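You operate a simulated robot arm through the tools that you are given. There is no shell and no other tool.

You run a simulated robot arm. Do the job below in one go: nothing can be reset, and whatever is moved stays where it is left.

Task
Shut the wall line down and hang up the SHUT tag.
Fine: wind the red handwheel shut first, then shut the yellow lever and both wall gauge taps. Tag beside the yellow lever. Leave other valves alone.

The check looks at the end state, three seconds after you hand in, the way a careful person would. Anything else that was tipped, shoved, dropped, spilled or broken makes it a failure.

Robot
A 6-joint arm with a two-finger gripper, fixed in place. Base frame: the origin is at the foot of the arm, x ahead of it, y to its left, z up. Lengths are in m, angles in degrees, forces in N, time in s.
Its first joint turns from -166.0 to 166.0 degrees. Payload 3.43 kg.
The tool frame sits at the grasp point between the pads (the TCP): z along the fingers, y along the line on which they close. The tips reach 0.02 m beyond it. The gripper opens to 0.19 m. The gripper's body begins 0.248 m behind the TCP.
Orientation is that of the tool frame in the base frame, as [roll, pitch, yaw] about the fixed x, y, z axes, in that order (R = Rz(yaw) Ry(pitch) Rx(roll)). With the fingers straight down and closing along the base's y, the tool's x points along the base's -x, its y along +y and its z along -z.

Tools
- The arm moves only by the tool step_arm. Its argument "targets" is one flat list of numbers, 7 for each row, row after row: the turn, a rotation vector about the tool's x, y, z in degrees, then the shift along the tool's x, y, z in m, then the finger opening in m, from 0 to 0.19. In form: [rx, ry, rz, tx, ty, tz, jaw, rx, ry, rz, tx, ty, tz, jaw, ...]. A call has 1 to 20 rows; each row shifts and turns the commanded pose from where the row before left it, along the tool's axes as they then stand. Rows are played at 5 a second. More than 0.05 m and 8.6 degrees between two rows, or a gripper value outside its range, and nothing of the call is played. Where a pose cannot be reached the arm comes as near as it can. A force on the tool above 70 N (or 10 N above the force at the start of the call, whichever is more), or a blocked arm, ends the call early, and 0.2 s more pass. Each finger travels about 0.153 m/s and halts on what it meets, pressing with about 28 N; the grip force reading is that of the motor and also rises with nothing between the fingers. The clock runs only during rows and for 0.2 s after the last one: add rows that do not move to give the fingers time. The reply holds the time, the measured pose of the TCP, the force on the tool along the base axes, the opening and the grip force, in the units named above and with some noise, with the torque about the TCP (base axes, N m) and any sound that the robot's microphone picked up, and new pictures: "views" is both (left out), scene, wrist or none.
- Cameras (640 x 400 px; columns grow to the right, rows downward): "scene" is fixed at [0.0476, 0.4947, 2.0531]; the picture's right is [-0.42, -0.91, 0.00], its down [-0.54, 0.25, -0.80] and it looks along [0.73, -0.34, -0.60] (base axes); focal length 337 px, centre (320, 200). "wrist" rides on the gripper at [0.07, -0.008, -0.288] in the tool frame; the picture's right is [0.12, 0.99, 0.00], its down [-0.96, 0.12, -0.25] and it looks along [-0.25, 0.03, 0.97] (tool axes); focal length 261 px, centre (320, 200). There is no depth. A picture from a camera that has moved, and an enlarged one, comes with that camera's place and axes in the base frame and with its lens. The place of the scene camera against the robot may be out by one fixed shift of up to 0.018 m in any direction.
- lift_body(by): slides the trunk up (or, below 0, down) by that many m; the arm rides with it, the base frame stays. It gives what a move gives, with no picture.
- enlarge(camera, box): a new picture of the part [left, top, right, bottom] of that camera's present view, enlarged. The clock stands still meanwhile.
- sign_off(): hands the job in; it is judged then, once.

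Places have to be worked out from the pictures, the camera data and where the tool is seen. Open the gripper and draw the arm clear of the work before you hand the job in, unless the task says otherwise.

The tools are called after ">>>" as name(argument=value, ...) on one line, values as JSON. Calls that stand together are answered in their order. step_arm: Moves the arm, as the interface text tells. Its arguments: {"type":"object","properties":{"targets":{"type":"array"},"views":{"type":"string","enum":["both","scene","wrist","none"]}},"required":["targets"]} The other tools are called the same way: lift_body (by) slides the trunk up or down; enlarge (camera, box) takes an enlarged picture of a part of a camera's view; sign_off () hands the job in.

At the start:

```text
time: 0.0
eef_pos: [0.5672, 0.2606, 1.5714]
orientation: [180.0, 0.1, -180.0]
force: [-0.4, 0.2, 0.7]
ft_torque: [0.01, -0.02, -0.02]
grip_width: 0.1899
grip_force: 0.1
trunk travel left (down, up): [-0.375, 0.065]
```

scene: 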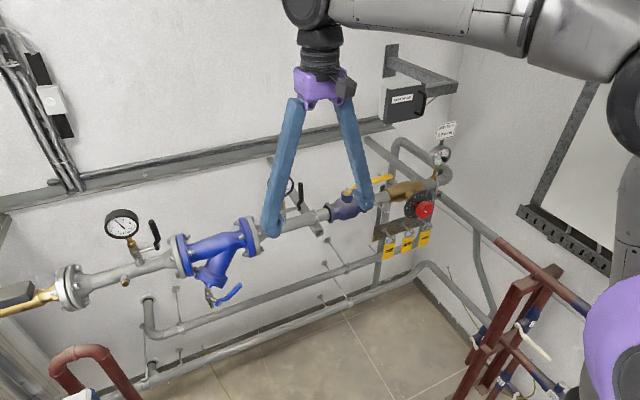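
wrist: 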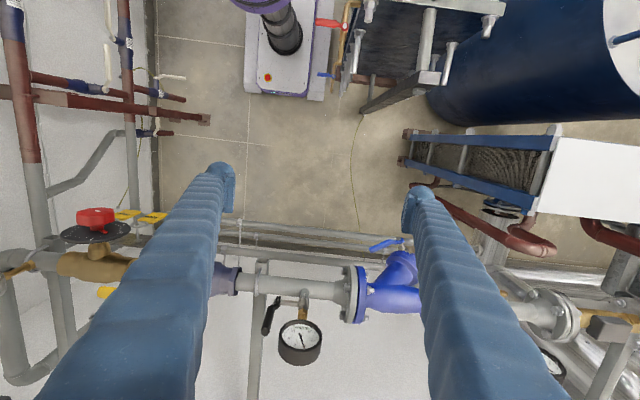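

The first pictures show a wall pipe with gauges, a yellow lever, a red handwheel and yellow tags. I'll enlarge the parts of the view that matter.

>>> enlarge(camera="scene", box=[330, 110, 490, 270])

>>> enlarge(camera="scene", box=[240, 150, 400, 250])

>>> enlarge(camera="scene", box=[80, 190, 240, 310])

>>> enlarge(camera="wrist", box=[0, 190, 200, 320])

>>> enlarge(camera="scene", box=[360, 60, 480, 160])

>>> enlarge(camera="wrist", box=[220, 220, 420, 400])

```text
2.50 times, centred on (410, 190) of scene
camera zoom: at [0.0476, 0.4947, 2.0531], right [-0.42, -0.91, 0.0], down [-0.54, 0.25, -0.8], along [0.73, -0.34, -0.6], focal length 844 px, centre (95, 225)
```

zoom: 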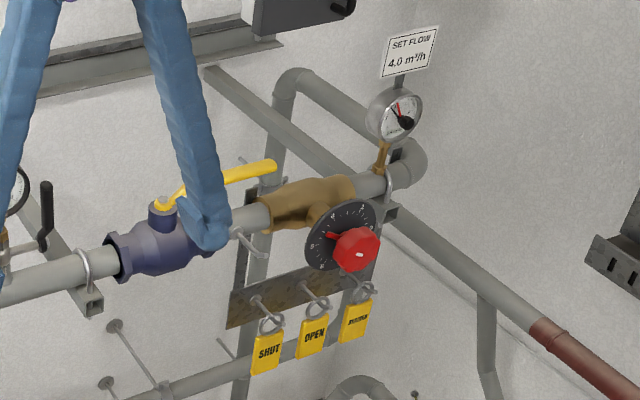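

```text
4.00 times, centred on (320, 200) of scene
camera zoom: at [0.0476, 0.4947, 2.0531], right [-0.42, -0.91, 0.0], down [-0.54, 0.25, -0.8], along [0.73, -0.34, -0.6], focal length 1350 px, centre (320, 200)
```

zoom: 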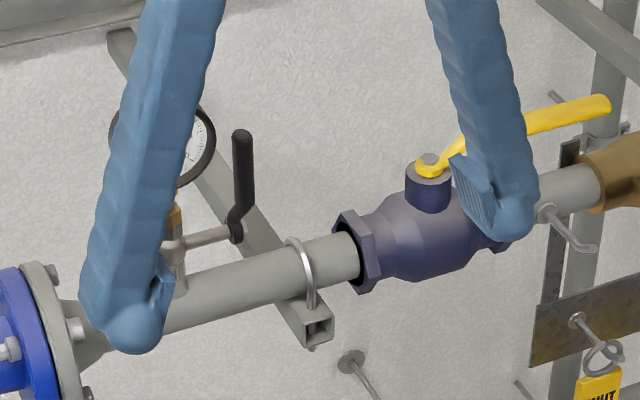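

```text
3.33 times, centred on (160, 250) of scene
camera zoom: at [0.0476, 0.4947, 2.0531], right [-0.42, -0.91, 0.0], down [-0.54, 0.25, -0.8], along [0.73, -0.34, -0.6], focal length 1125 px, centre (853, 33)
```

zoom: 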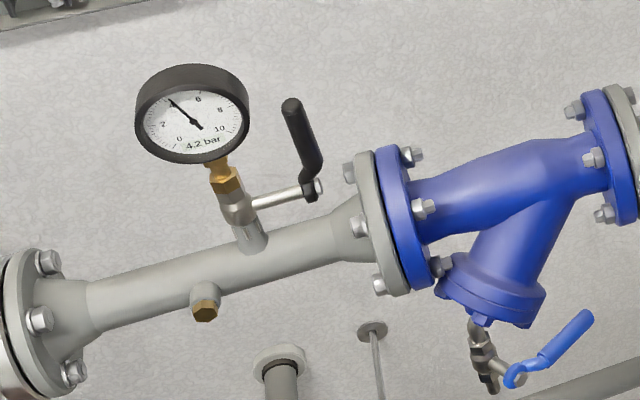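

```text
3.08 times, centred on (100, 255) of wrist
camera zoom: at [0.4971, 0.2529, 1.8593], right [-0.12, 0.99, 0.0], down [0.96, 0.12, 0.25], along [0.25, 0.03, -0.97], focal length 802 px, centre (997, 31)
```

zoom: 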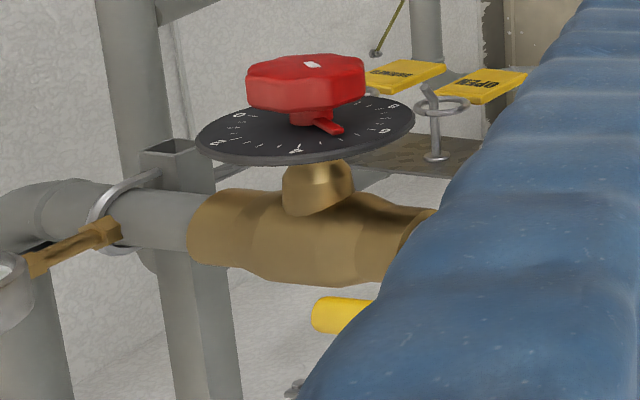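

```text
4.00 times, centred on (420, 110) of scene
camera zoom: at [0.0476, 0.4947, 2.0531], right [-0.42, -0.91, 0.0], down [-0.54, 0.25, -0.8], along [0.73, -0.34, -0.6], focal length 1350 px, centre (-80, 560)
```

zoom: 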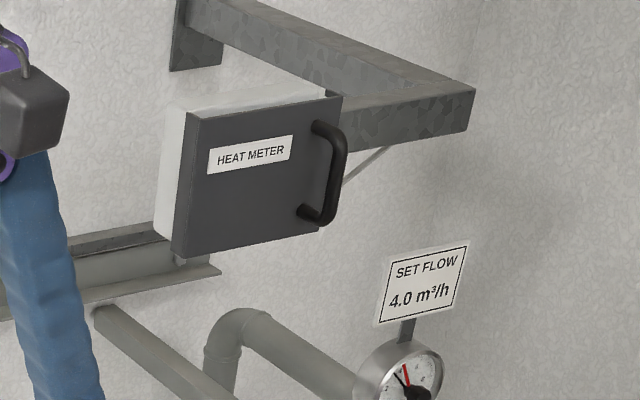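

```text
2.22 times, centred on (320, 310) of wrist
camera zoom: at [0.4971, 0.2529, 1.8593], right [-0.12, 0.99, 0.0], down [0.96, 0.12, 0.25], along [0.25, 0.03, -0.97], focal length 579 px, centre (320, -44)
```

zoom: 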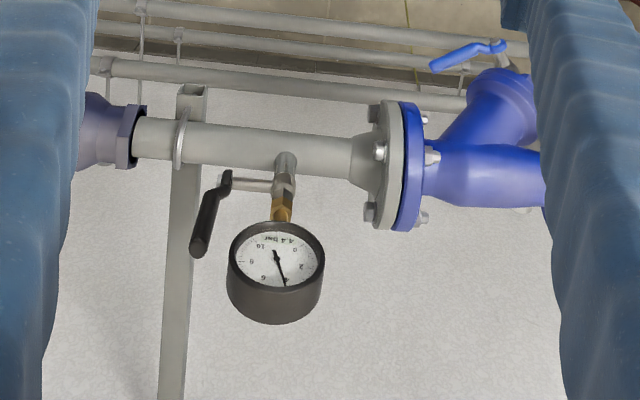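

I put the knob near (0.757, -0.255, 1.28), with its axis along -x. The gauge-1 handle runs from (0.80, 0.213, 1.44) up to z 1.51, and the gauge-2 handle is near (0.80, 0.60, 1.45–1.51). I'll pitch the tool toward horizontal, facing the wall, to get better views.

>>> step_arm(targets=[0, -8.5, 0, 0, 0, 0, 0.1, 0, -8.5, 0, 0, 0, 0, 0.1, 0, -8.5, 0, 0, 0, 0, 0.1, 0, -8.5, 0, 0, 0, 0, 0.1, 0, -8.5, 0, 0, 0, 0, 0.1])

```text
time: 1.2
eef_pos: [0.5638, 0.2614, 1.5732]
orientation: [179.8, 42.7, 180.0]
force: [-0.2, 0.5, -0.5]
ft_torque: [0.02, -0.04, 0.04]
grip_width: 0.0999
grip_force: 0.1
trunk travel left (down, up): [-0.375, 0.065]
camera wrist: at [0.3181, 0.2523, 1.7372], right [-0.09, 0.99, -0.08], down [0.54, 0.11, 0.83], along [0.84, 0.03, -0.55], focal length 261 px, centre (320, 200)
```

scene: 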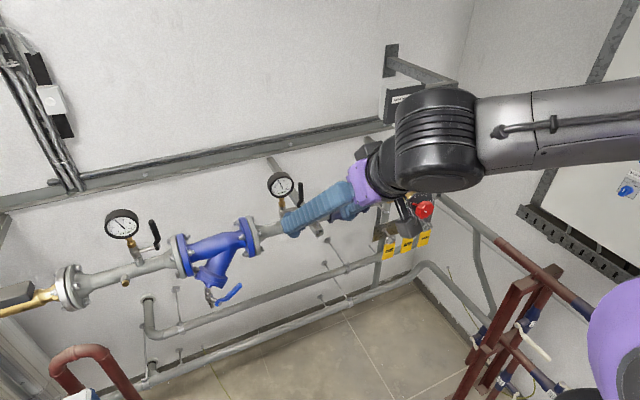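
wrist: 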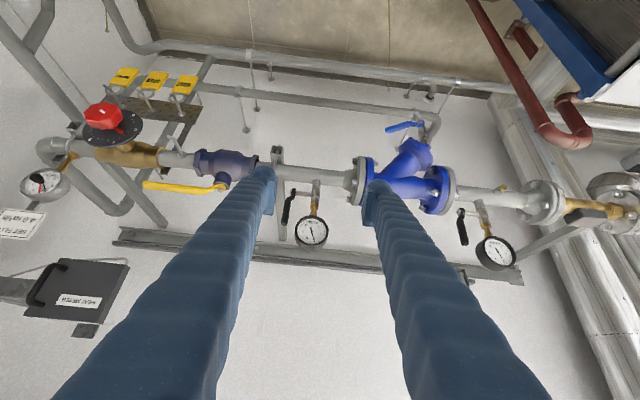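

The wrist camera now sees the whole line, upside down. I'll enlarge the key parts.

>>> enlarge(camera="wrist", box=[20, 60, 220, 185])

>>> enlarge(camera="wrist", box=[130, 130, 350, 260])

>>> enlarge(camera="wrist", box=[400, 150, 560, 280])

>>> enlarge(camera="scene", box=[240, 160, 320, 250])

>>> enlarge(camera="wrist", box=[0, 120, 120, 250])

```text
3.20 times, centred on (120, 122) of wrist
camera zoom: at [0.3181, 0.2523, 1.7372], right [-0.09, 0.99, -0.08], down [0.54, 0.11, 0.83], along [0.84, 0.03, -0.55], focal length 834 px, centre (960, 448)
```

zoom: 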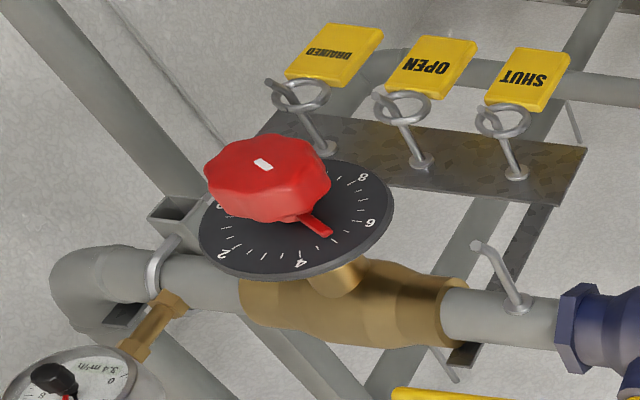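

```text
2.91 times, centred on (240, 195) of wrist
camera zoom: at [0.3181, 0.2523, 1.7372], right [-0.09, 0.99, -0.08], down [0.54, 0.11, 0.83], along [0.84, 0.03, -0.55], focal length 758 px, centre (553, 214)
```

zoom: 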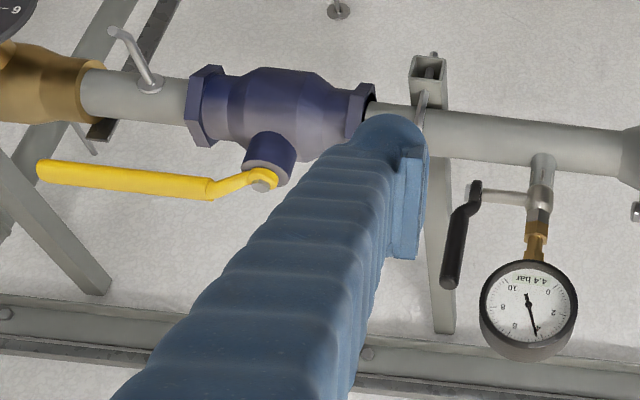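

```text
3.08 times, centred on (480, 215) of wrist
camera zoom: at [0.3181, 0.2523, 1.7372], right [-0.09, 0.99, -0.08], down [0.54, 0.11, 0.83], along [0.84, 0.03, -0.55], focal length 802 px, centre (-172, 154)
```

zoom: 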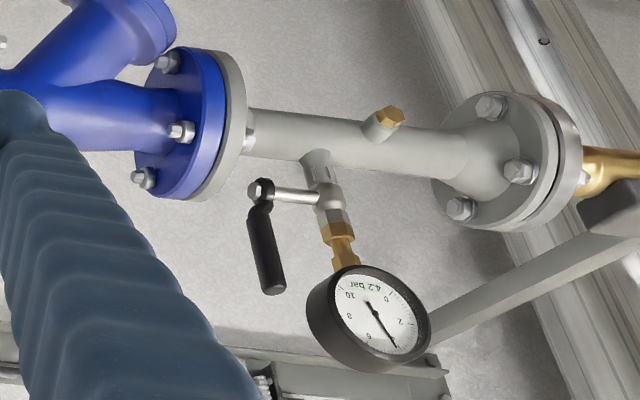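

```text
4.44 times, centred on (280, 205) of scene
camera zoom: at [0.0476, 0.4947, 2.0531], right [-0.42, -0.91, 0.0], down [-0.54, 0.25, -0.8], along [0.73, -0.34, -0.6], focal length 1500 px, centre (498, 178)
```

zoom: 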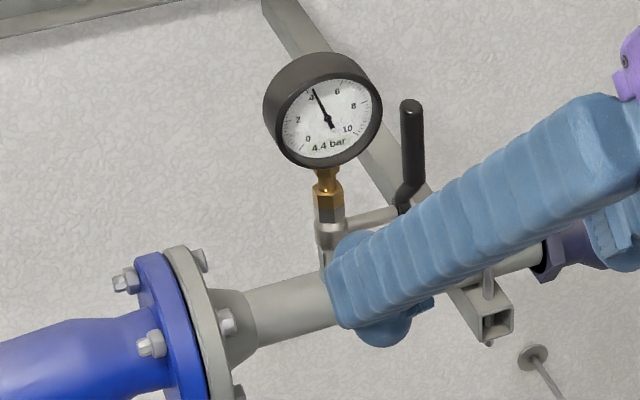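

```text
3.08 times, centred on (60, 185) of wrist
camera zoom: at [0.3181, 0.2523, 1.7372], right [-0.09, 0.99, -0.08], down [0.54, 0.11, 0.83], along [0.84, 0.03, -0.55], focal length 802 px, centre (1120, 246)
```

zoom: 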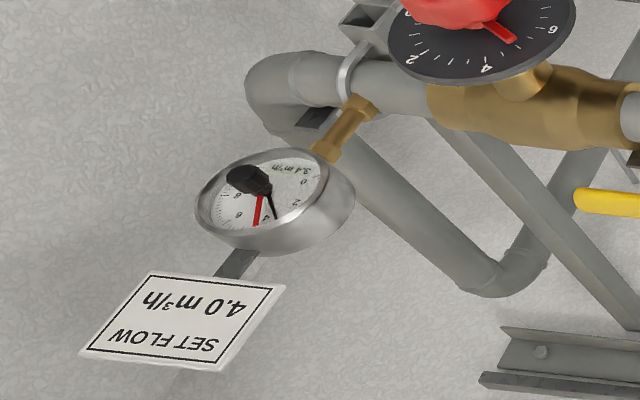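

The red dial reads about 5 and its numbers run anticlockwise, so clockwise closes it. There's a free hook on the pipe beside the yellow valve. I'll finish pitching to horizontal.

>>> step_arm(targets=[0, -8.5, 0, 0, 0, 0, 0.1, 0, -8.5, 0, 0, 0, 0, 0.1, 0, -8.5, 0, 0, 0, 0, 0.1, 0, -8.5, 0, 0, 0, 0, 0.1, 0, -8.5, 0, 0, 0, 0, 0.1, 0, -4.7, 0, 0, 0, 0, 0.1])

```text
time: 2.4
eef_pos: [0.6167, 0.1952, 1.7411]
orientation: [88.7, 73.9, 79.9]
force: [-0.5, 1.0, -0.6]
ft_torque: [-0.01, -0.01, -0.03]
grip_width: 0.1001
grip_force: 0.1
out of reach, approached as far as the arm can: row 5, 6
trunk travel left (down, up): [-0.375, 0.065]
stopped in row 6: the arm was blocked; the commanded pose is now the measured one
camera wrist: at [0.3356, 0.2514, 1.6702], right [0.15, 0.98, 0.16], down [-0.27, -0.11, 0.95], along [0.95, -0.19, 0.25], focal length 261 px, centre (320, 200)
```

scene: 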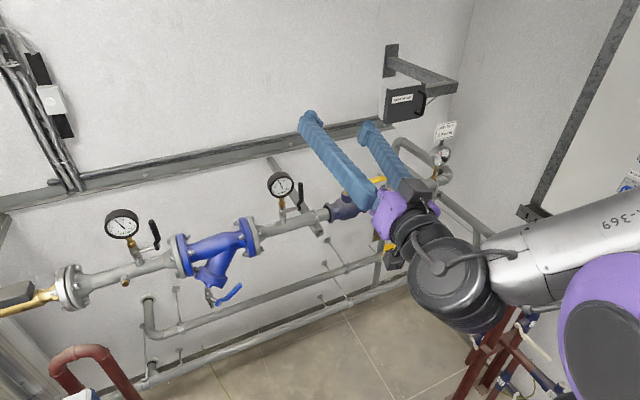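
wrist: 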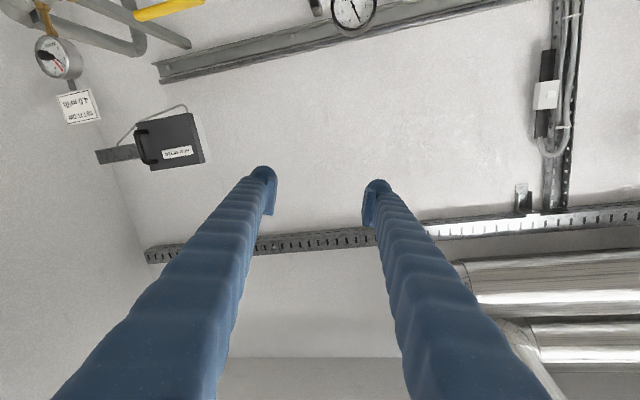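

The arm ran out of reach because it was too close to the base. I'll move outward a bit, straighten the tool (z to +X, y to +Y), then slide toward -y.

>>> step_arm(targets=[0, 0, 0, 0, -0.03, 0.03, 0.1, 0, 0, 0, 0, -0.03, 0.03, 0.1, -2.9, 0.53, -5.3, 0, -0.02, 0, 0.1, -2.9, 0.53, -5.3, 0, -0.02, 0, 0.1, -2.9, 0.53, -5.3, 0, -0.02, 0, 0.1])

```text
time: 3.6
eef_pos: [0.6621, 0.0783, 1.7124]
orientation: [-144.8, 89.0, -144.3]
force: [-0.6, 1.6, 0.0]
ft_torque: [-0.01, 0.0, -0.12]
grip_width: 0.0999
grip_force: 0.1
out of reach, approached as far as the arm can: row 5
trunk travel left (down, up): [-0.375, 0.065]
camera wrist: at [0.3743, 0.0668, 1.6476], right [-0.01, 0.99, -0.13], down [-0.24, 0.12, 0.96], along [0.97, 0.04, 0.23], focal length 261 px, centre (320, 200)
```

scene: 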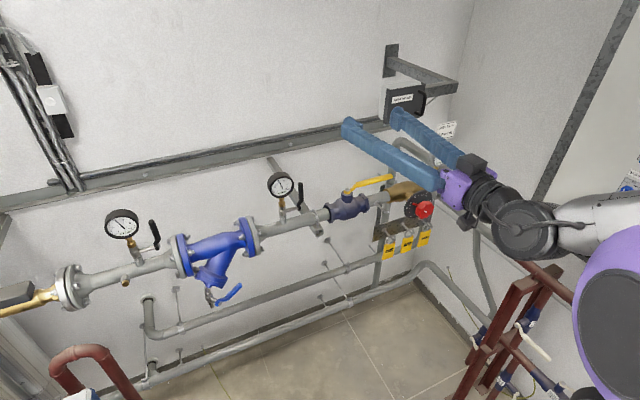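
wrist: 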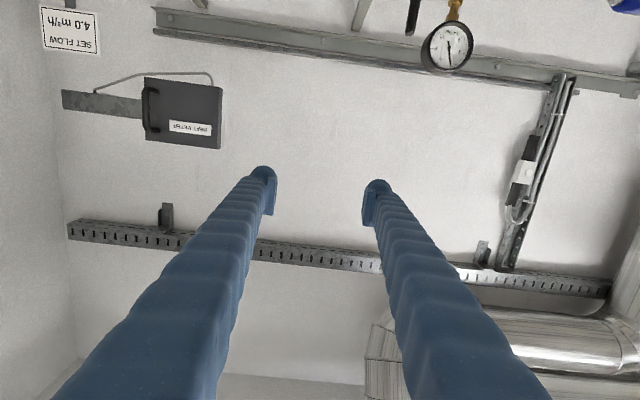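

The tool is now horizontal at about (0.66, 0.08, 1.71) and clear of the line. I'll lower the trunk so the work sits in front of it.

>>> lift_body(by=-0.2)

>>> step_arm(targets=[0, 0, 0, 0, 0, 0, 0.1])

```text
time: 5.8
eef_pos: [0.6633, 0.0786, 1.514]
orientation: [-147.3, 89.2, -146.9]
force: [-1.0, 0.4, -0.3]
ft_torque: [0.05, 0.03, 0.01]
grip_width: 0.1
grip_force: 0.0
trunk travel left (down, up): [-0.175, 0.265]
```

```text
time: 6.2
eef_pos: [0.6634, 0.0785, 1.5147]
orientation: [-147.1, 89.2, -146.6]
force: [-0.7, 0.4, -0.7]
ft_torque: [-0.01, 0.05, 0.03]
grip_width: 0.1
grip_force: 0.0
trunk travel left (down, up): [-0.175, 0.265]
camera wrist: at [0.3762, 0.0665, 1.4476], right [-0.01, 0.99, -0.13], down [-0.24, 0.12, 0.96], along [0.97, 0.04, 0.23], focal length 261 px, centre (320, 200)
```

scene: 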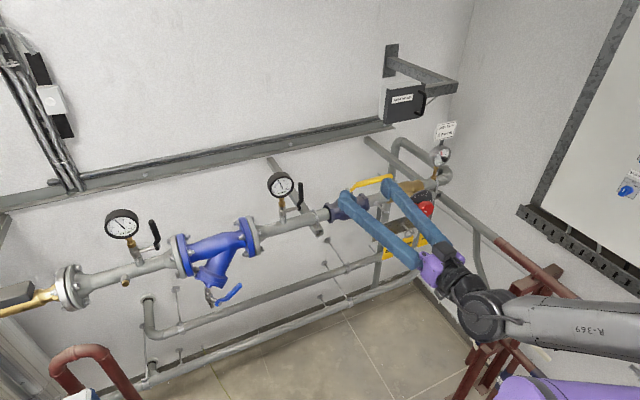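
wrist: 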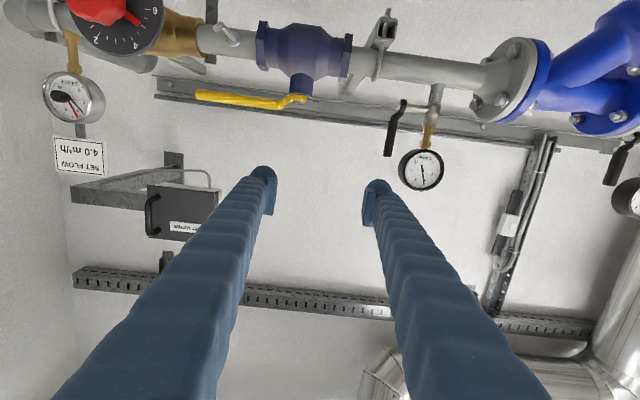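

Everything along the wall is in view. I'll move down and to -y, staying in front of the line, for a frontal look at the dial, hook and tags.

>>> step_arm(targets=[0, 0, 0, 0.034, -0.028, 0, 0.1, 0, 0, 0, 0.034, -0.028, 0, 0.1, 0, 0, 0, 0.034, -0.028, 0, 0.1, 0, 0, 0, 0.034, -0.028, 0, 0.1, 0, 0, 0, 0.034, -0.028, 0, 0.1, 0, 0, 0, 0.034, -0.028, 0, 0.1, 0, 0, 0, 0.034, -0.028, 0, 0.1])

```text
time: 7.8
eef_pos: [0.6981, 0.0496, 1.4918]
orientation: [-152.8, 89.0, -152.9]
force: [-0.7, -0.5, 0.0]
ft_torque: [-0.01, 0.02, 0.01]
grip_width: 0.0997
grip_force: 0.0
out of reach, approached as far as the arm can: row 1, 2, 3, 4, 5, 6, 7
trunk travel left (down, up): [-0.175, 0.265]
camera wrist: at [0.41, 0.0406, 1.4259], right [0.0, 0.99, -0.13], down [-0.23, 0.12, 0.96], along [0.97, 0.03, 0.23], focal length 261 px, centre (320, 200)
```

scene: 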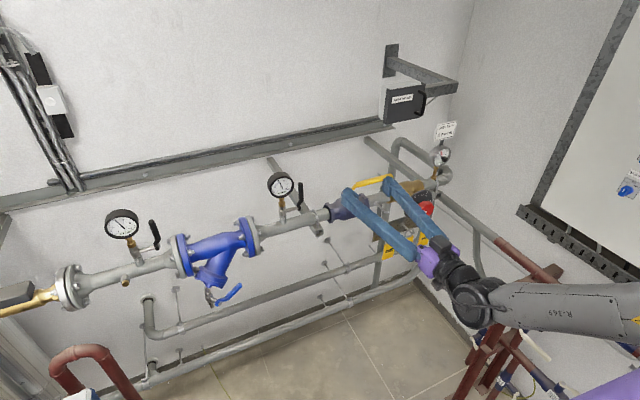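
wrist: 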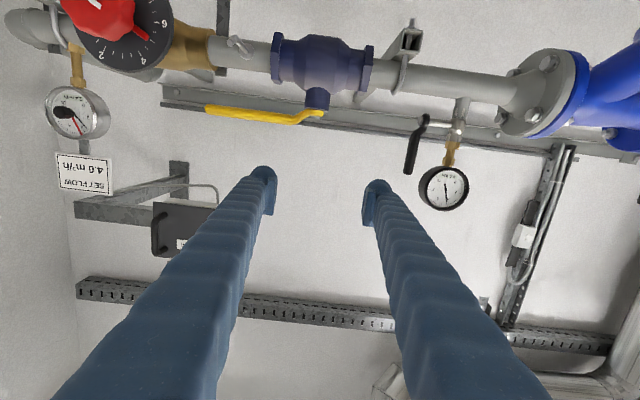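

The arm is at its inner reach limit for this direction. I'll push outward a little to find out where the commanded pose stands and what's reachable.

>>> step_arm(targets=[0, 0, 0, 0, 0, 0.02, 0.1], views="none")

```text
time: 8.2
eef_pos: [0.7198, 0.0538, 1.4912]
orientation: [-152.3, 89.0, -152.5]
force: [0.1, -1.0, 0.3]
ft_torque: [-0.01, 0.03, 0.0]
grip_width: 0.0999
grip_force: 0.0
out of reach, approached as far as the arm can: row 1
trunk travel left (down, up): [-0.175, 0.265]
```

I'll test a small upward shift to see whether the command follows the measured pose.

>>> step_arm(targets=[0, 0, 0, -0.02, 0, 0, 0.1], views="none")

>>> step_arm(targets=[0, 0, 0, 0, -0.03, 0, 0.1], views="scene")

```text
time: 8.6
eef_pos: [0.7166, 0.0548, 1.5127]
orientation: [-147.9, 89.0, -147.6]
force: [0.1, 0.4, -0.4]
ft_torque: [0.02, -0.05, 0.0]
grip_width: 0.0998
grip_force: 0.0
trunk travel left (down, up): [-0.175, 0.265]
```

```text
time: 9.0
eef_pos: [0.7157, 0.0464, 1.5132]
orientation: [-149.7, 89.0, -150.1]
force: [-0.3, -0.1, -0.4]
ft_torque: [0.0, -0.02, -0.01]
grip_width: 0.0997
grip_force: 0.1
out of reach, approached as far as the arm can: row 1
trunk travel left (down, up): [-0.175, 0.265]
```

scene: 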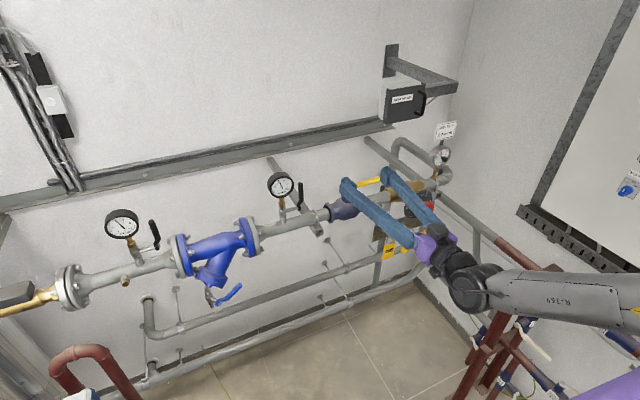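

Out-of-reach moves just leave the command at the measured pose, so nothing is lost. The blocked zone is the inner radius near the shoulder. I'll go up, across to -y, then come down in front of the knob.

>>> step_arm(targets=[0, 0, 0, -0.045, 0, -0.01, 0.1, 0, 0, 0, -0.045, 0, -0.01, 0.1, 0, 0, 0, -0.045, 0, -0.01, 0.1, 0, 0, 0, 0, -0.045, 0, 0.1, 0, 0, 0, 0, -0.045, 0, 0.1, 0, 0, 0, 0, -0.045, 0, 0.1, 0, 0, 0, 0, -0.045, 0, 0.1], views="scene")

```text
time: 10.6
eef_pos: [0.6857, 0.0181, 1.6485]
orientation: [-150.9, 89.1, -150.8]
force: [0.8, -0.1, -0.3]
ft_torque: [-0.05, -0.03, 0.0]
grip_width: 0.1
grip_force: 0.1
out of reach, approached as far as the arm can: row 4, 5, 6, 7
trunk travel left (down, up): [-0.175, 0.265]
```

scene: 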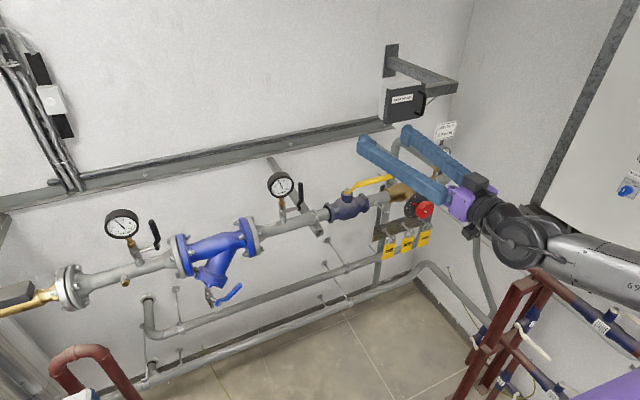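

The limit behaves like a minimum reach sphere around the shoulder. Lowering the trunk fully and crossing y=0 higher up should clear it.

>>> lift_body(by=-0.175)

>>> step_arm(targets=[0, 0, 0, -0.045, 0, 0.0, 0.1, 0, 0, 0, -0.045, 0, 0, 0.1, 0, 0, 0, -0.045, 0, 0, 0.1, 0, 0, 0, 0, -0.04, 0, 0.1, 0, 0, 0, 0, -0.04, 0, 0.1, 0, 0, 0, 0, -0.04, 0, 0.1, 0, 0, 0, 0, -0.04, 0, 0.1], views="scene")

```text
time: 12.5
eef_pos: [0.6859, 0.0208, 1.4742]
orientation: [-150.3, 89.1, -150.2]
force: [0.0, 0.3, 0.3]
ft_torque: [0.02, -0.02, 0.01]
grip_width: 0.0995
grip_force: 0.1
trunk travel left (down, up): [0.0, 0.44]
```

```text
time: 14.3
eef_pos: [0.69, 0.0016, 1.6254]
orientation: [-72.6, 89.0, -60.9]
force: [-2.2, 0.1, 0.5]
ft_torque: [-0.03, 0.12, -0.11]
grip_width: 0.1
grip_force: 0.0
out of reach, approached as far as the arm can: row 4
trunk travel left (down, up): [0.0, 0.44]
stopped in row 7: the arm was blocked; the commanded pose is now the measured one
```

scene: 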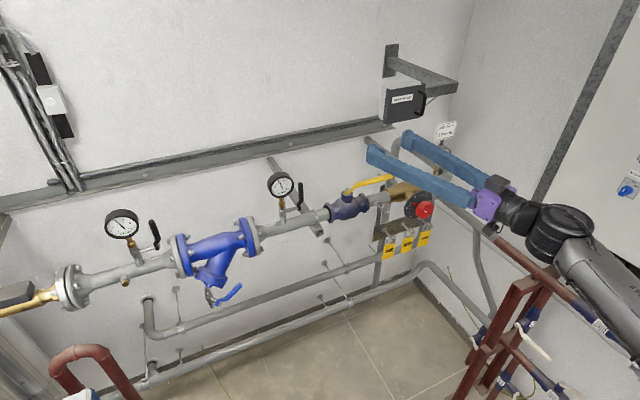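

It got blocked near the axis while the first joint had to swing quickly. I'll extend outward in +x, which is free at this height, and cross in smaller steps.

>>> step_arm(targets=[0, 0, 0, 0, 0, 0.03, 0.1, 0, 0, 0, 0, 0, 0.03, 0.1, 0, 0, 0, 0, -0.02, 0, 0.1, 0, 0, 0, 0, -0.02, 0, 0.1, 0, 0, 0, 0, -0.02, 0, 0.1, 0, 0, 0, 0, -0.02, 0, 0.1], views="both")

```text
time: 15.7
eef_pos: [0.7715, -0.0764, 1.617]
orientation: [-118.1, 89.3, -107.3]
force: [-0.6, 0.3, -0.6]
ft_torque: [0.03, 0.02, -0.07]
grip_width: 0.0999
grip_force: 0.1
trunk travel left (down, up): [0.0, 0.44]
camera wrist: at [0.4911, -0.1408, 1.5484], right [-0.19, 0.97, -0.13], down [-0.26, 0.08, 0.96], along [0.95, 0.22, 0.24], focal length 261 px, centre (320, 200)
```

scene: 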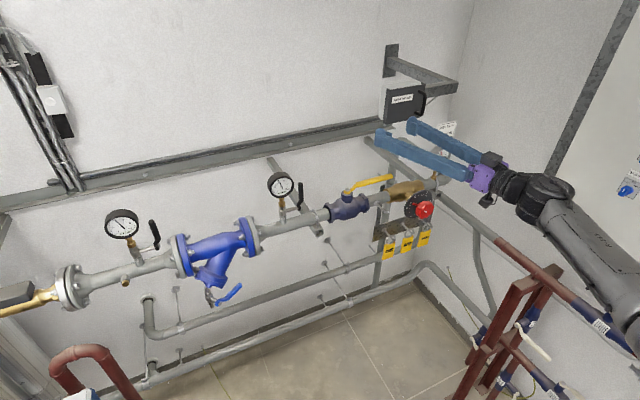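
wrist: 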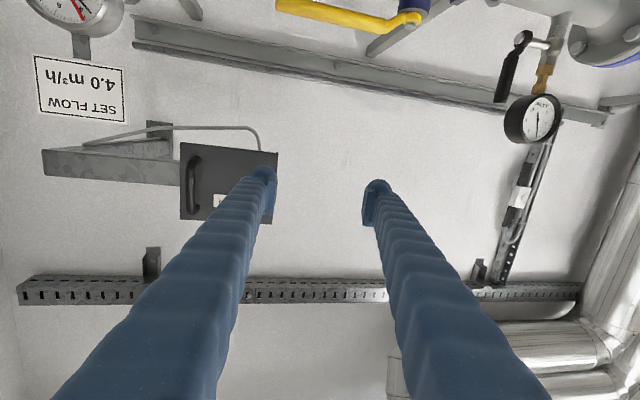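

We're across, with a yaw error of about 10.8°. I'll straighten it, back off, and shift to y about -0.2.

>>> step_arm(targets=[5.4, 0, 0, 0, 0, -0.03, 0.1, 5.4, 0, 0, 0, 0, -0.03, 0.1, 0, 0, 0, 0, -0.03, 0, 0.1, 0, 0, 0, 0, -0.03, 0, 0.1, 0, 0, 0, 0, -0.03, 0, 0.1, 0, 0, 0, 0, -0.03, 0, 0.1, 0, 0, 0, 0.04, 0, 0, 0.1, 0, 0, 0, 0.04, 0, 0, 0.1, 0, 0, 0, 0.04, 0, 0, 0.1], views="both")

```text
time: 16.8
eef_pos: [0.7188, -0.0141, 1.6286]
orientation: [-61.6, 88.8, -50.2]
force: [-1.2, 0.1, -0.5]
ft_torque: [0.01, 0.1, -0.14]
grip_width: 0.1
grip_force: 0.0
trunk travel left (down, up): [0.0, 0.44]
stopped in row 5: the arm was blocked; the commanded pose is now the measured one
camera wrist: at [0.4393, -0.0802, 1.5558], right [-0.19, 0.97, -0.14], down [-0.28, 0.08, 0.96], along [0.94, 0.22, 0.25], focal length 261 px, centre (320, 200)
```

scene: 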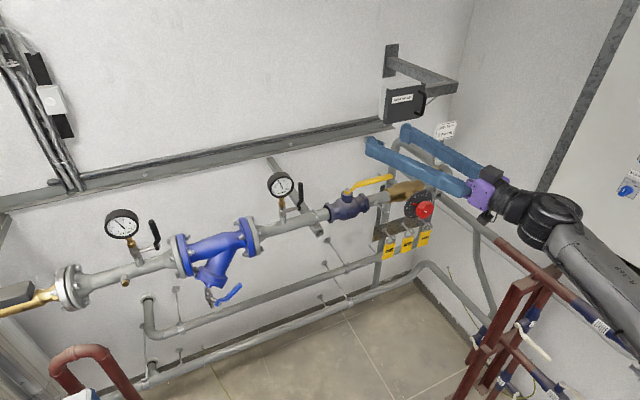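
wrist: 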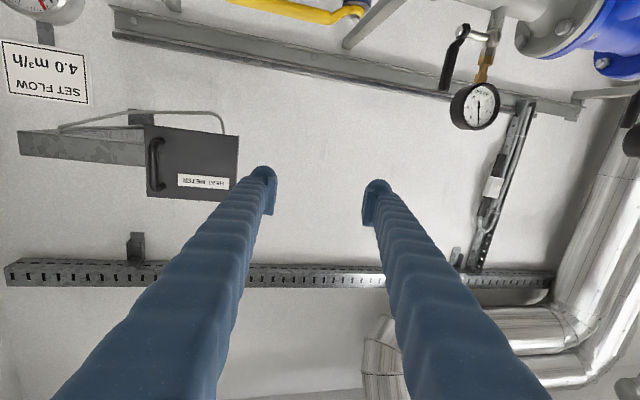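

The tool yaw is stuck at about 11°. I'll look closely at the wrist and forearm to see what limits it.

>>> enlarge(camera="scene", box=[440, 140, 640, 265])

>>> enlarge(camera="scene", box=[400, 200, 640, 400])

```text
3.20 times, centred on (540, 202) of scene
camera zoom: at [0.0476, 0.4947, 2.0531], right [-0.42, -0.91, 0.0], down [-0.54, 0.25, -0.8], along [0.73, -0.34, -0.6], focal length 1080 px, centre (-384, 192)
```

zoom: 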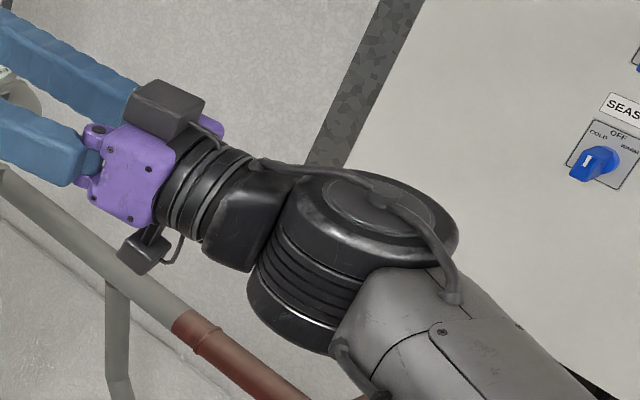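

```text
2.00 times, centred on (520, 300) of scene
camera zoom: at [0.0476, 0.4947, 2.0531], right [-0.42, -0.91, 0.0], down [-0.54, 0.25, -0.8], along [0.73, -0.34, -0.6], focal length 675 px, centre (-80, 0)
```

zoom: 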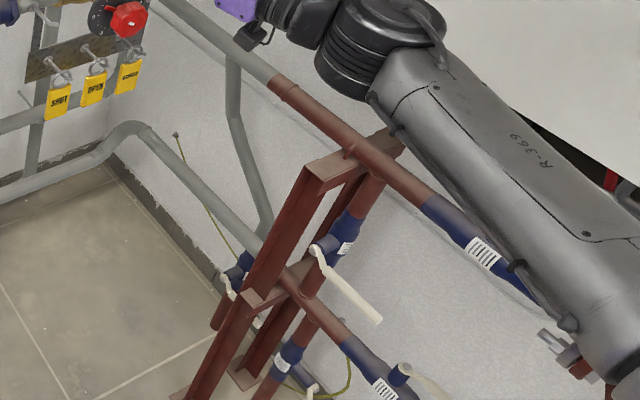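

This wrist is the roll–bend–roll type. With the forearm nearly in line with the tool, joint 4 has to swing fast, so the block looks like lag. I'll move outward and to -y slowly, in small steps.

>>> step_arm(targets=[0, 0, 0, 0, -0.005, 0.01, 0.1, 0, 0, 0, 0, -0.005, 0.01, 0.1, 0, 0, 0, 0, -0.01, 0.005, 0.1, 0, 0, 0, 0, -0.01, 0.005, 0.1, 0, 0, 0, 0, -0.015, 0.003, 0.1, 0, 0, 0, 0, -0.015, 0.003, 0.1, 0, 0, 0, 0, -0.015, 0.003, 0.1, 0, 0, 0, 0, -0.015, 0.003, 0.1, 0, 0, 0, 0, -0.015, 0.003, 0.1, 0, 0, 0, 0, -0.015, 0.003, 0.1, 0, 0, 0, 0, -0.015, 0.003, 0.1, 0, 0, 0, 0, -0.015, 0.003, 0.1], views="scene")

```text
time: 19.4
eef_pos: [0.8127, -0.161, 1.6212]
orientation: [-100.2, 89.3, -89.3]
force: [3.0, -0.5, -1.0]
ft_torque: [0.08, -0.3, 0.23]
grip_width: 0.0998
grip_force: 0.1
trunk travel left (down, up): [0.0, 0.44]
```

scene: 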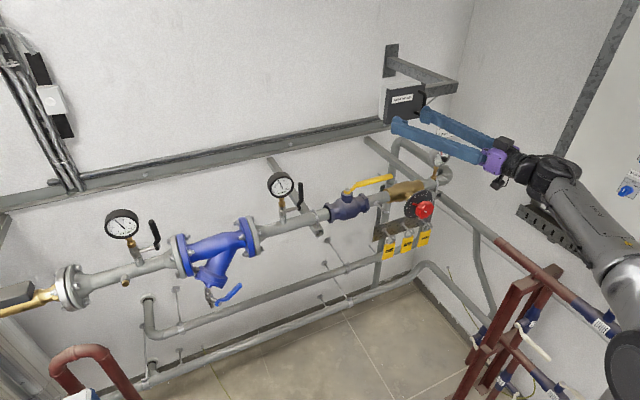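

That worked, but the tips are now close to the heat-meter box. I'll retreat slowly while going down and to -y.

>>> step_arm(targets=[0, 0, 0, 0, 0, -0.012, 0.1, 0, 0, 0, 0, 0, -0.012, 0.1, 0, 0, 0, 0.01, -0.01, -0.01, 0.1, 0, 0, 0, 0.01, -0.01, -0.01, 0.1, 0, 0, 0, 0.015, -0.01, -0.01, 0.1, 0, 0, 0, 0.015, -0.01, -0.01, 0.1, 0, 0, 0, 0.015, -0.01, -0.01, 0.1, 0, 0, 0, 0.015, -0.01, -0.01, 0.1], views="scene")

```text
time: 21.2
eef_pos: [0.7343, -0.2358, 1.5479]
orientation: [-75.7, 89.1, -64.8]
force: [0.2, 0.6, 0.1]
ft_torque: [-0.01, 0.0, 0.01]
grip_width: 0.1001
grip_force: 0.0
trunk travel left (down, up): [0.0, 0.44]
```

scene: 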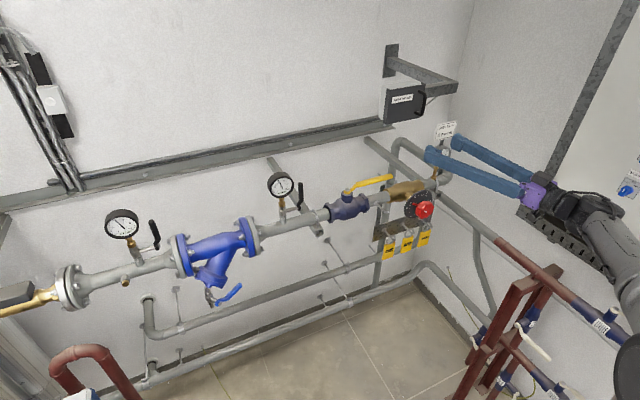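

It's tracking well. Now I'll slowly straighten the yaw and retreat to x about 0.66.

>>> step_arm(targets=[1.1, 0, 0, 0, 0, -0.008, 0.1, 1.1, 0, 0, 0, 0, -0.008, 0.1, 1.1, 0, 0, 0, 0, -0.008, 0.1, 1.1, 0, 0, 0, 0, -0.008, 0.1, 1.1, 0, 0, 0, 0, -0.008, 0.1, 1.1, 0, 0, 0, 0, -0.008, 0.1, 1.1, 0, 0, 0, 0, -0.008, 0.1, 1.1, 0, 0, 0, 0, -0.008, 0.1, 1.1, 0, 0, 0, 0, -0.008, 0.1, 1.1, 0, 0, 0, 0, -0.008, 0.1], views="both")

```text
time: 23.2
eef_pos: [0.7119, -0.2977, 1.4537]
orientation: [131.7, 82.4, 133.0]
force: [-0.1, -1.2, -0.5]
ft_torque: [0.04, -0.02, 0.07]
grip_width: 0.0998
grip_force: 0.0
trunk travel left (down, up): [0.0, 0.44]
stopped in row 10: the arm was blocked; the commanded pose is now the measured one
camera wrist: at [0.4198, -0.3058, 1.4086], right [-0.03, 1.0, -0.02], down [-0.16, 0.02, 0.99], along [0.99, 0.03, 0.16], focal length 261 px, centre (320, 200)
```

scene: 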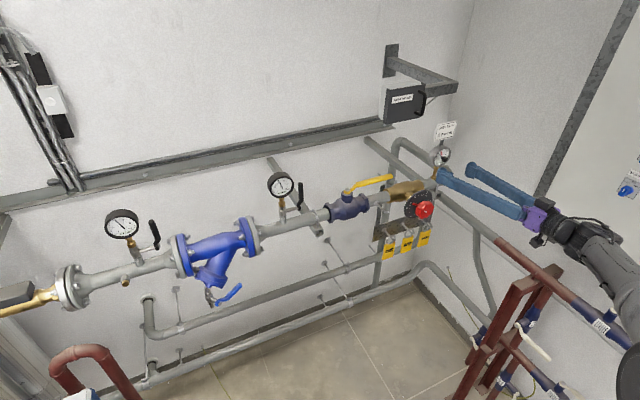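
wrist: 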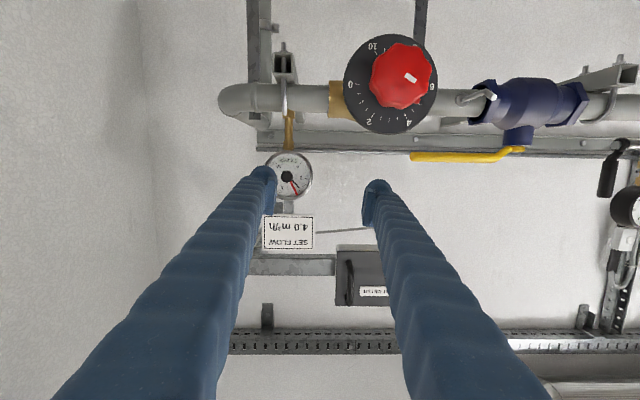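

It swung through the wrist singularity and now has a good frontal view. The dial runs 0 to 10 and the pointer is hidden behind the knob rim. I'll correct the residual tilt slowly and check whether it tracks.

>>> enlarge(camera="wrist", box=[320, 20, 540, 160])

>>> step_arm(targets=[0.33, -1.28, -1.4, 0, 0, 0, 0.1, 0.33, -1.28, -1.4, 0, 0, 0, 0.1, 0.33, -1.28, -1.4, 0, 0, 0, 0.1, 0.33, -1.28, -1.4, 0, 0, 0, 0.1, 0, 0, 0, 0, 0, 0, 0.1], views="scene")

```text
2.86 times, centred on (430, 90) of wrist
camera zoom: at [0.4198, -0.3058, 1.4086], right [-0.03, 1.0, -0.02], down [-0.16, 0.02, 0.99], along [0.99, 0.03, 0.16], focal length 745 px, centre (6, 514)
```

zoom: 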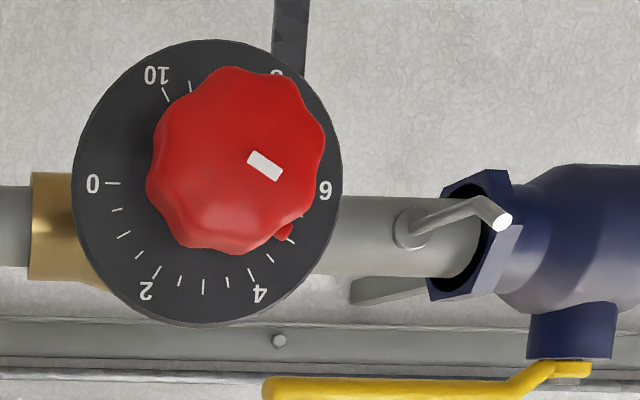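

```text
time: 24.4
eef_pos: [0.711, -0.2961, 1.4552]
orientation: [-49.4, 89.9, -49.3]
force: [-0.1, -0.9, 0.2]
ft_torque: [0.0, 0.0, 0.01]
grip_width: 0.1002
grip_force: 0.1
trunk travel left (down, up): [0.0, 0.44]
```

scene: 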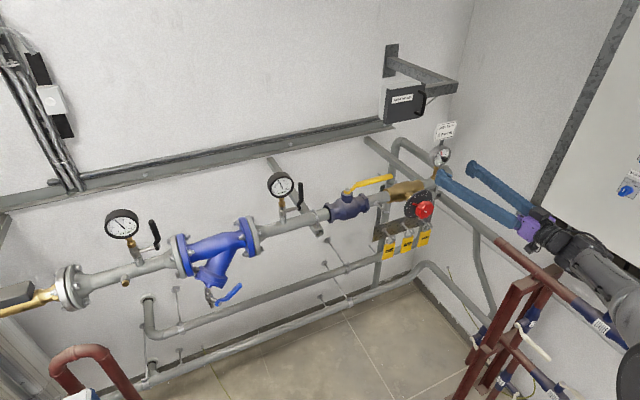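

The tool is aligned. The pointer reads about 5; 0 is 150° clockwise, which is +rz of the tool. I place the knob face near (0.73, -0.207, 1.314), so I'll open the jaws, back off slightly and line up with the axis.

>>> step_arm(targets=[0, 0, 0, 0, 0.01, -0.01, 0.15, 0, 0, 0, 0, 0.01, -0.01, 0.15, 0, 0, 0, 0, 0.015, 0, 0.15, 0, 0, 0, 0, 0.015, 0, 0.15, 0, 0, 0, 0, 0.02, 0, 0.15, 0, 0, 0, 0, 0.02, 0, 0.15, 0, 0, 0, 0.02, 0, 0, 0.15, 0, 0, 0, 0.02, 0, 0, 0.15, 0, 0, 0, 0.02, 0, 0, 0.15, 0, 0, 0, 0.02, 0, 0, 0.15], views="both")

```text
time: 25.9
eef_pos: [0.732, -0.2392, 1.3558]
orientation: [140.6, 82.1, 140.5]
force: [0.1, -0.9, -0.8]
ft_torque: [0.01, -0.02, 0.07]
grip_width: 0.1501
grip_force: 0.1
trunk travel left (down, up): [0.0, 0.44]
stopped in row 7: the arm was blocked; the commanded pose is now the measured one
camera wrist: at [0.4402, -0.2427, 1.3167], right [-0.01, 1.0, -0.03], down [-0.14, 0.03, 0.99], along [0.99, 0.01, 0.14], focal length 261 px, centre (320, 200)
```

scene: 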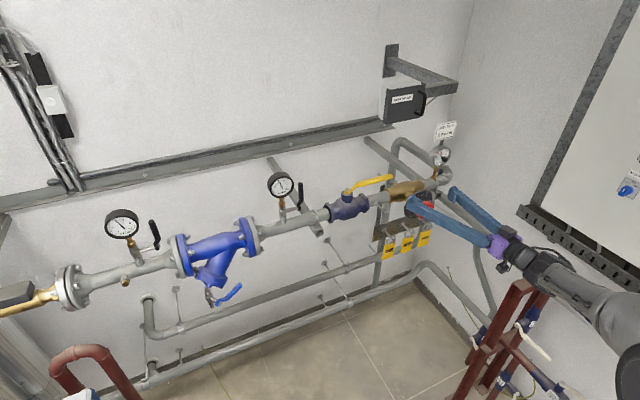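
wrist: 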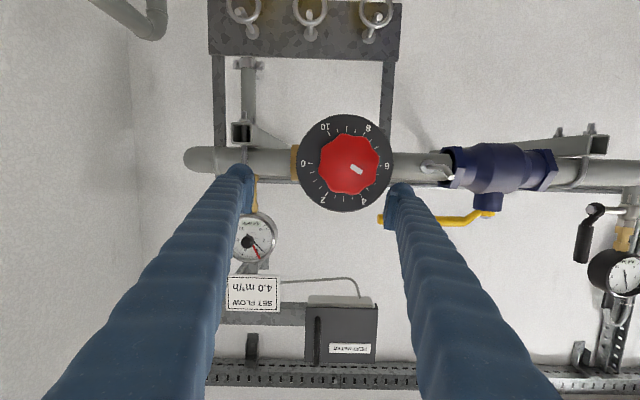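

In this posture the forearm lines up with the tool, which is the wrist singularity. Raising the trunk and reaching down should bend the wrist well away from it. The path up at x < 0.755 looks clear.

>>> lift_body(by=0.25)

>>> step_arm(targets=[0, 0, 0, 0.01, 0, 0, 0.15, 0, 0, 0, 0.01, 0, 0, 0.15, 0, 0, 0, 0.01, 0, 0, 0.15, 0, 0, 0, 0.01, 0, 0, 0.15], views="scene")

```text
time: 28.5
eef_pos: [0.7324, -0.2385, 1.6057]
orientation: [140.6, 82.1, 140.7]
force: [-0.2, -0.1, -1.1]
ft_torque: [-0.03, -0.01, 0.01]
grip_width: 0.1499
grip_force: 0.1
trunk travel left (down, up): [-0.25, 0.19]
```

```text
time: 29.5
eef_pos: [0.725, -0.2322, 1.5709]
orientation: [140.5, 82.5, 140.4]
force: [0.2, -0.5, -0.1]
ft_torque: [-0.02, -0.03, 0.06]
grip_width: 0.1502
grip_force: 0.1
trunk travel left (down, up): [-0.25, 0.19]
```

scene: 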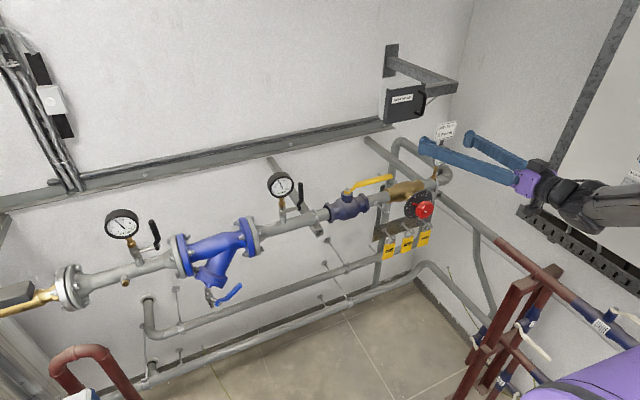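

It tracks. I'll continue down in small steps.

>>> step_arm(targets=[0, 0, 0, 0.015, 0, -0.002, 0.15, 0, 0, 0, 0.015, 0, -0.002, 0.15, 0, 0, 0, 0.015, 0, -0.002, 0.15, 0, 0, 0, 0.015, 0, -0.002, 0.15, 0, 0, 0, 0.015, 0, -0.002, 0.15, 0, 0, 0, 0.015, 0, -0.002, 0.15, 0, 0, 0, 0.015, 0, -0.002, 0.15], views="scene")

```text
time: 31.1
eef_pos: [0.703, -0.225, 1.4684]
orientation: [140.6, 82.4, 140.5]
force: [0.5, -0.2, -0.6]
ft_torque: [-0.01, 0.0, 0.04]
grip_width: 0.15
grip_force: 0.0
trunk travel left (down, up): [-0.25, 0.19]
```

scene: 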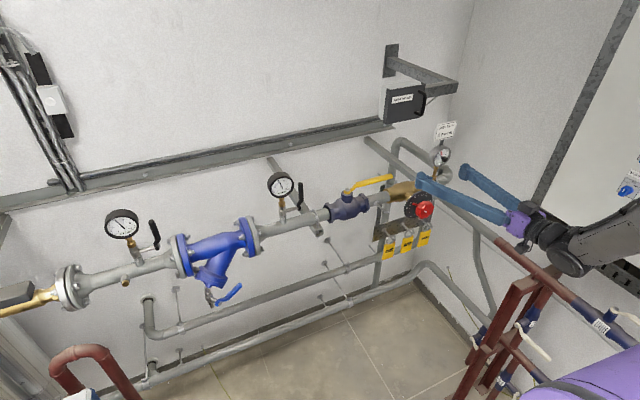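

The wrist is now well bent and tracking. I'll fix the tilt, back off slightly, and check the view before descending over the knob.

>>> step_arm(targets=[0, -1.95, -1.6, 0, 0.003, -0.006, 0.15, 0, -1.95, -1.6, 0, 0.003, -0.006, 0.15, 0, -1.95, -1.6, 0, 0.003, -0.006, 0.15, 0, 0, 0, 0.015, 0.003, -0.005, 0.15, 0, 0, 0, 0.015, 0.003, 0, 0.15, 0, 0, 0, 0.015, 0.003, 0, 0.15, 0, 0, 0, 0.015, 0, 0, 0.15], views="both")

```text
time: 32.7
eef_pos: [0.7158, -0.239, 1.4367]
orientation: [-148.4, 90.0, -148.2]
force: [-0.8, 1.0, 0.3]
ft_torque: [-0.02, -0.04, -0.03]
grip_width: 0.1496
grip_force: 0.0
out of reach, approached as far as the arm can: row 2, 3, 4, 5, 6, 7
trunk travel left (down, up): [-0.25, 0.19]
camera wrist: at [0.428, -0.2479, 1.3666], right [0.0, 0.99, -0.12], down [-0.25, 0.12, 0.96], along [0.97, 0.03, 0.24], focal length 261 px, centre (320, 200)
```

scene: 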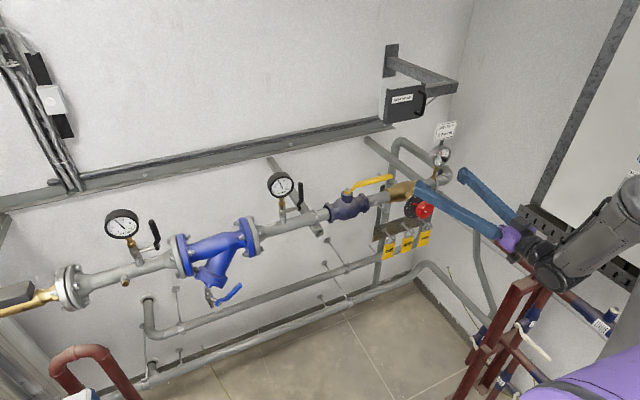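
wrist: 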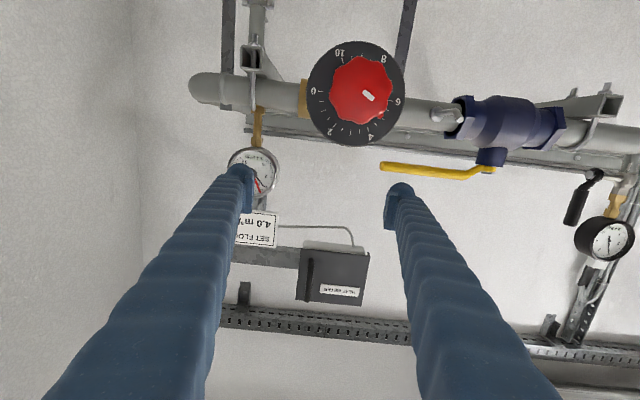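

The tool is aligned again, but now it's at a limit in the other direction. A middle trunk height should suit, so I'll lower the trunk 0.05 and try centring on the knob's y.

>>> lift_body(by=-0.05)

>>> step_arm(targets=[0, 0, 0, -0.005, 0.005, 0, 0.15, 0, 0, 0, -0.005, 0.005, 0, 0.15, 0, 0, 0, -0.005, 0.005, 0, 0.15], views="none")

```text
time: 33.6
eef_pos: [0.7142, -0.2388, 1.3867]
orientation: [-137.0, 89.9, -136.8]
force: [0.7, -0.5, -0.3]
ft_torque: [0.0, 0.02, 0.03]
grip_width: 0.1501
grip_force: 0.1
trunk travel left (down, up): [-0.2, 0.24]
```

```text
time: 34.4
eef_pos: [0.7156, -0.2253, 1.4013]
orientation: [-174.1, 89.6, -173.8]
force: [-0.1, 0.8, 0.5]
ft_torque: [-0.01, 0.01, -0.02]
grip_width: 0.1498
grip_force: 0.0
trunk travel left (down, up): [-0.2, 0.24]
```

Moving up with the arm and down with the trunk works. I'll center in y and back off in x at this height.

>>> step_arm(targets=[0, 0, 0, -0.01, 0.005, -0.004, 0.15, 0, 0, 0, -0.01, 0.005, -0.004, 0.15, 0, 0, 0, -0.01, 0.005, -0.004, 0.15, 0, 0, 0, -0.01, 0.003, -0.004, 0.15], views="wrist")

```text
time: 35.4
eef_pos: [0.6989, -0.2068, 1.4422]
orientation: [-161.3, 89.8, -161.2]
force: [-0.2, -0.3, 0.7]
ft_torque: [-0.01, 0.05, -0.02]
grip_width: 0.15
grip_force: 0.0
trunk travel left (down, up): [-0.2, 0.24]
camera wrist: at [0.4113, -0.2162, 1.3738], right [0.0, 0.99, -0.12], down [-0.24, 0.12, 0.96], along [0.97, 0.03, 0.24], focal length 261 px, centre (320, 200)
```

wrist: 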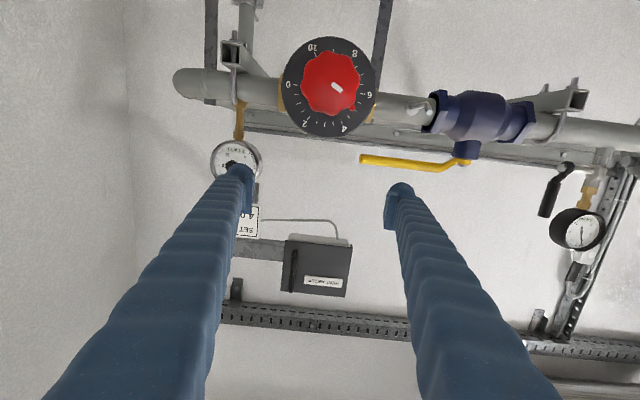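

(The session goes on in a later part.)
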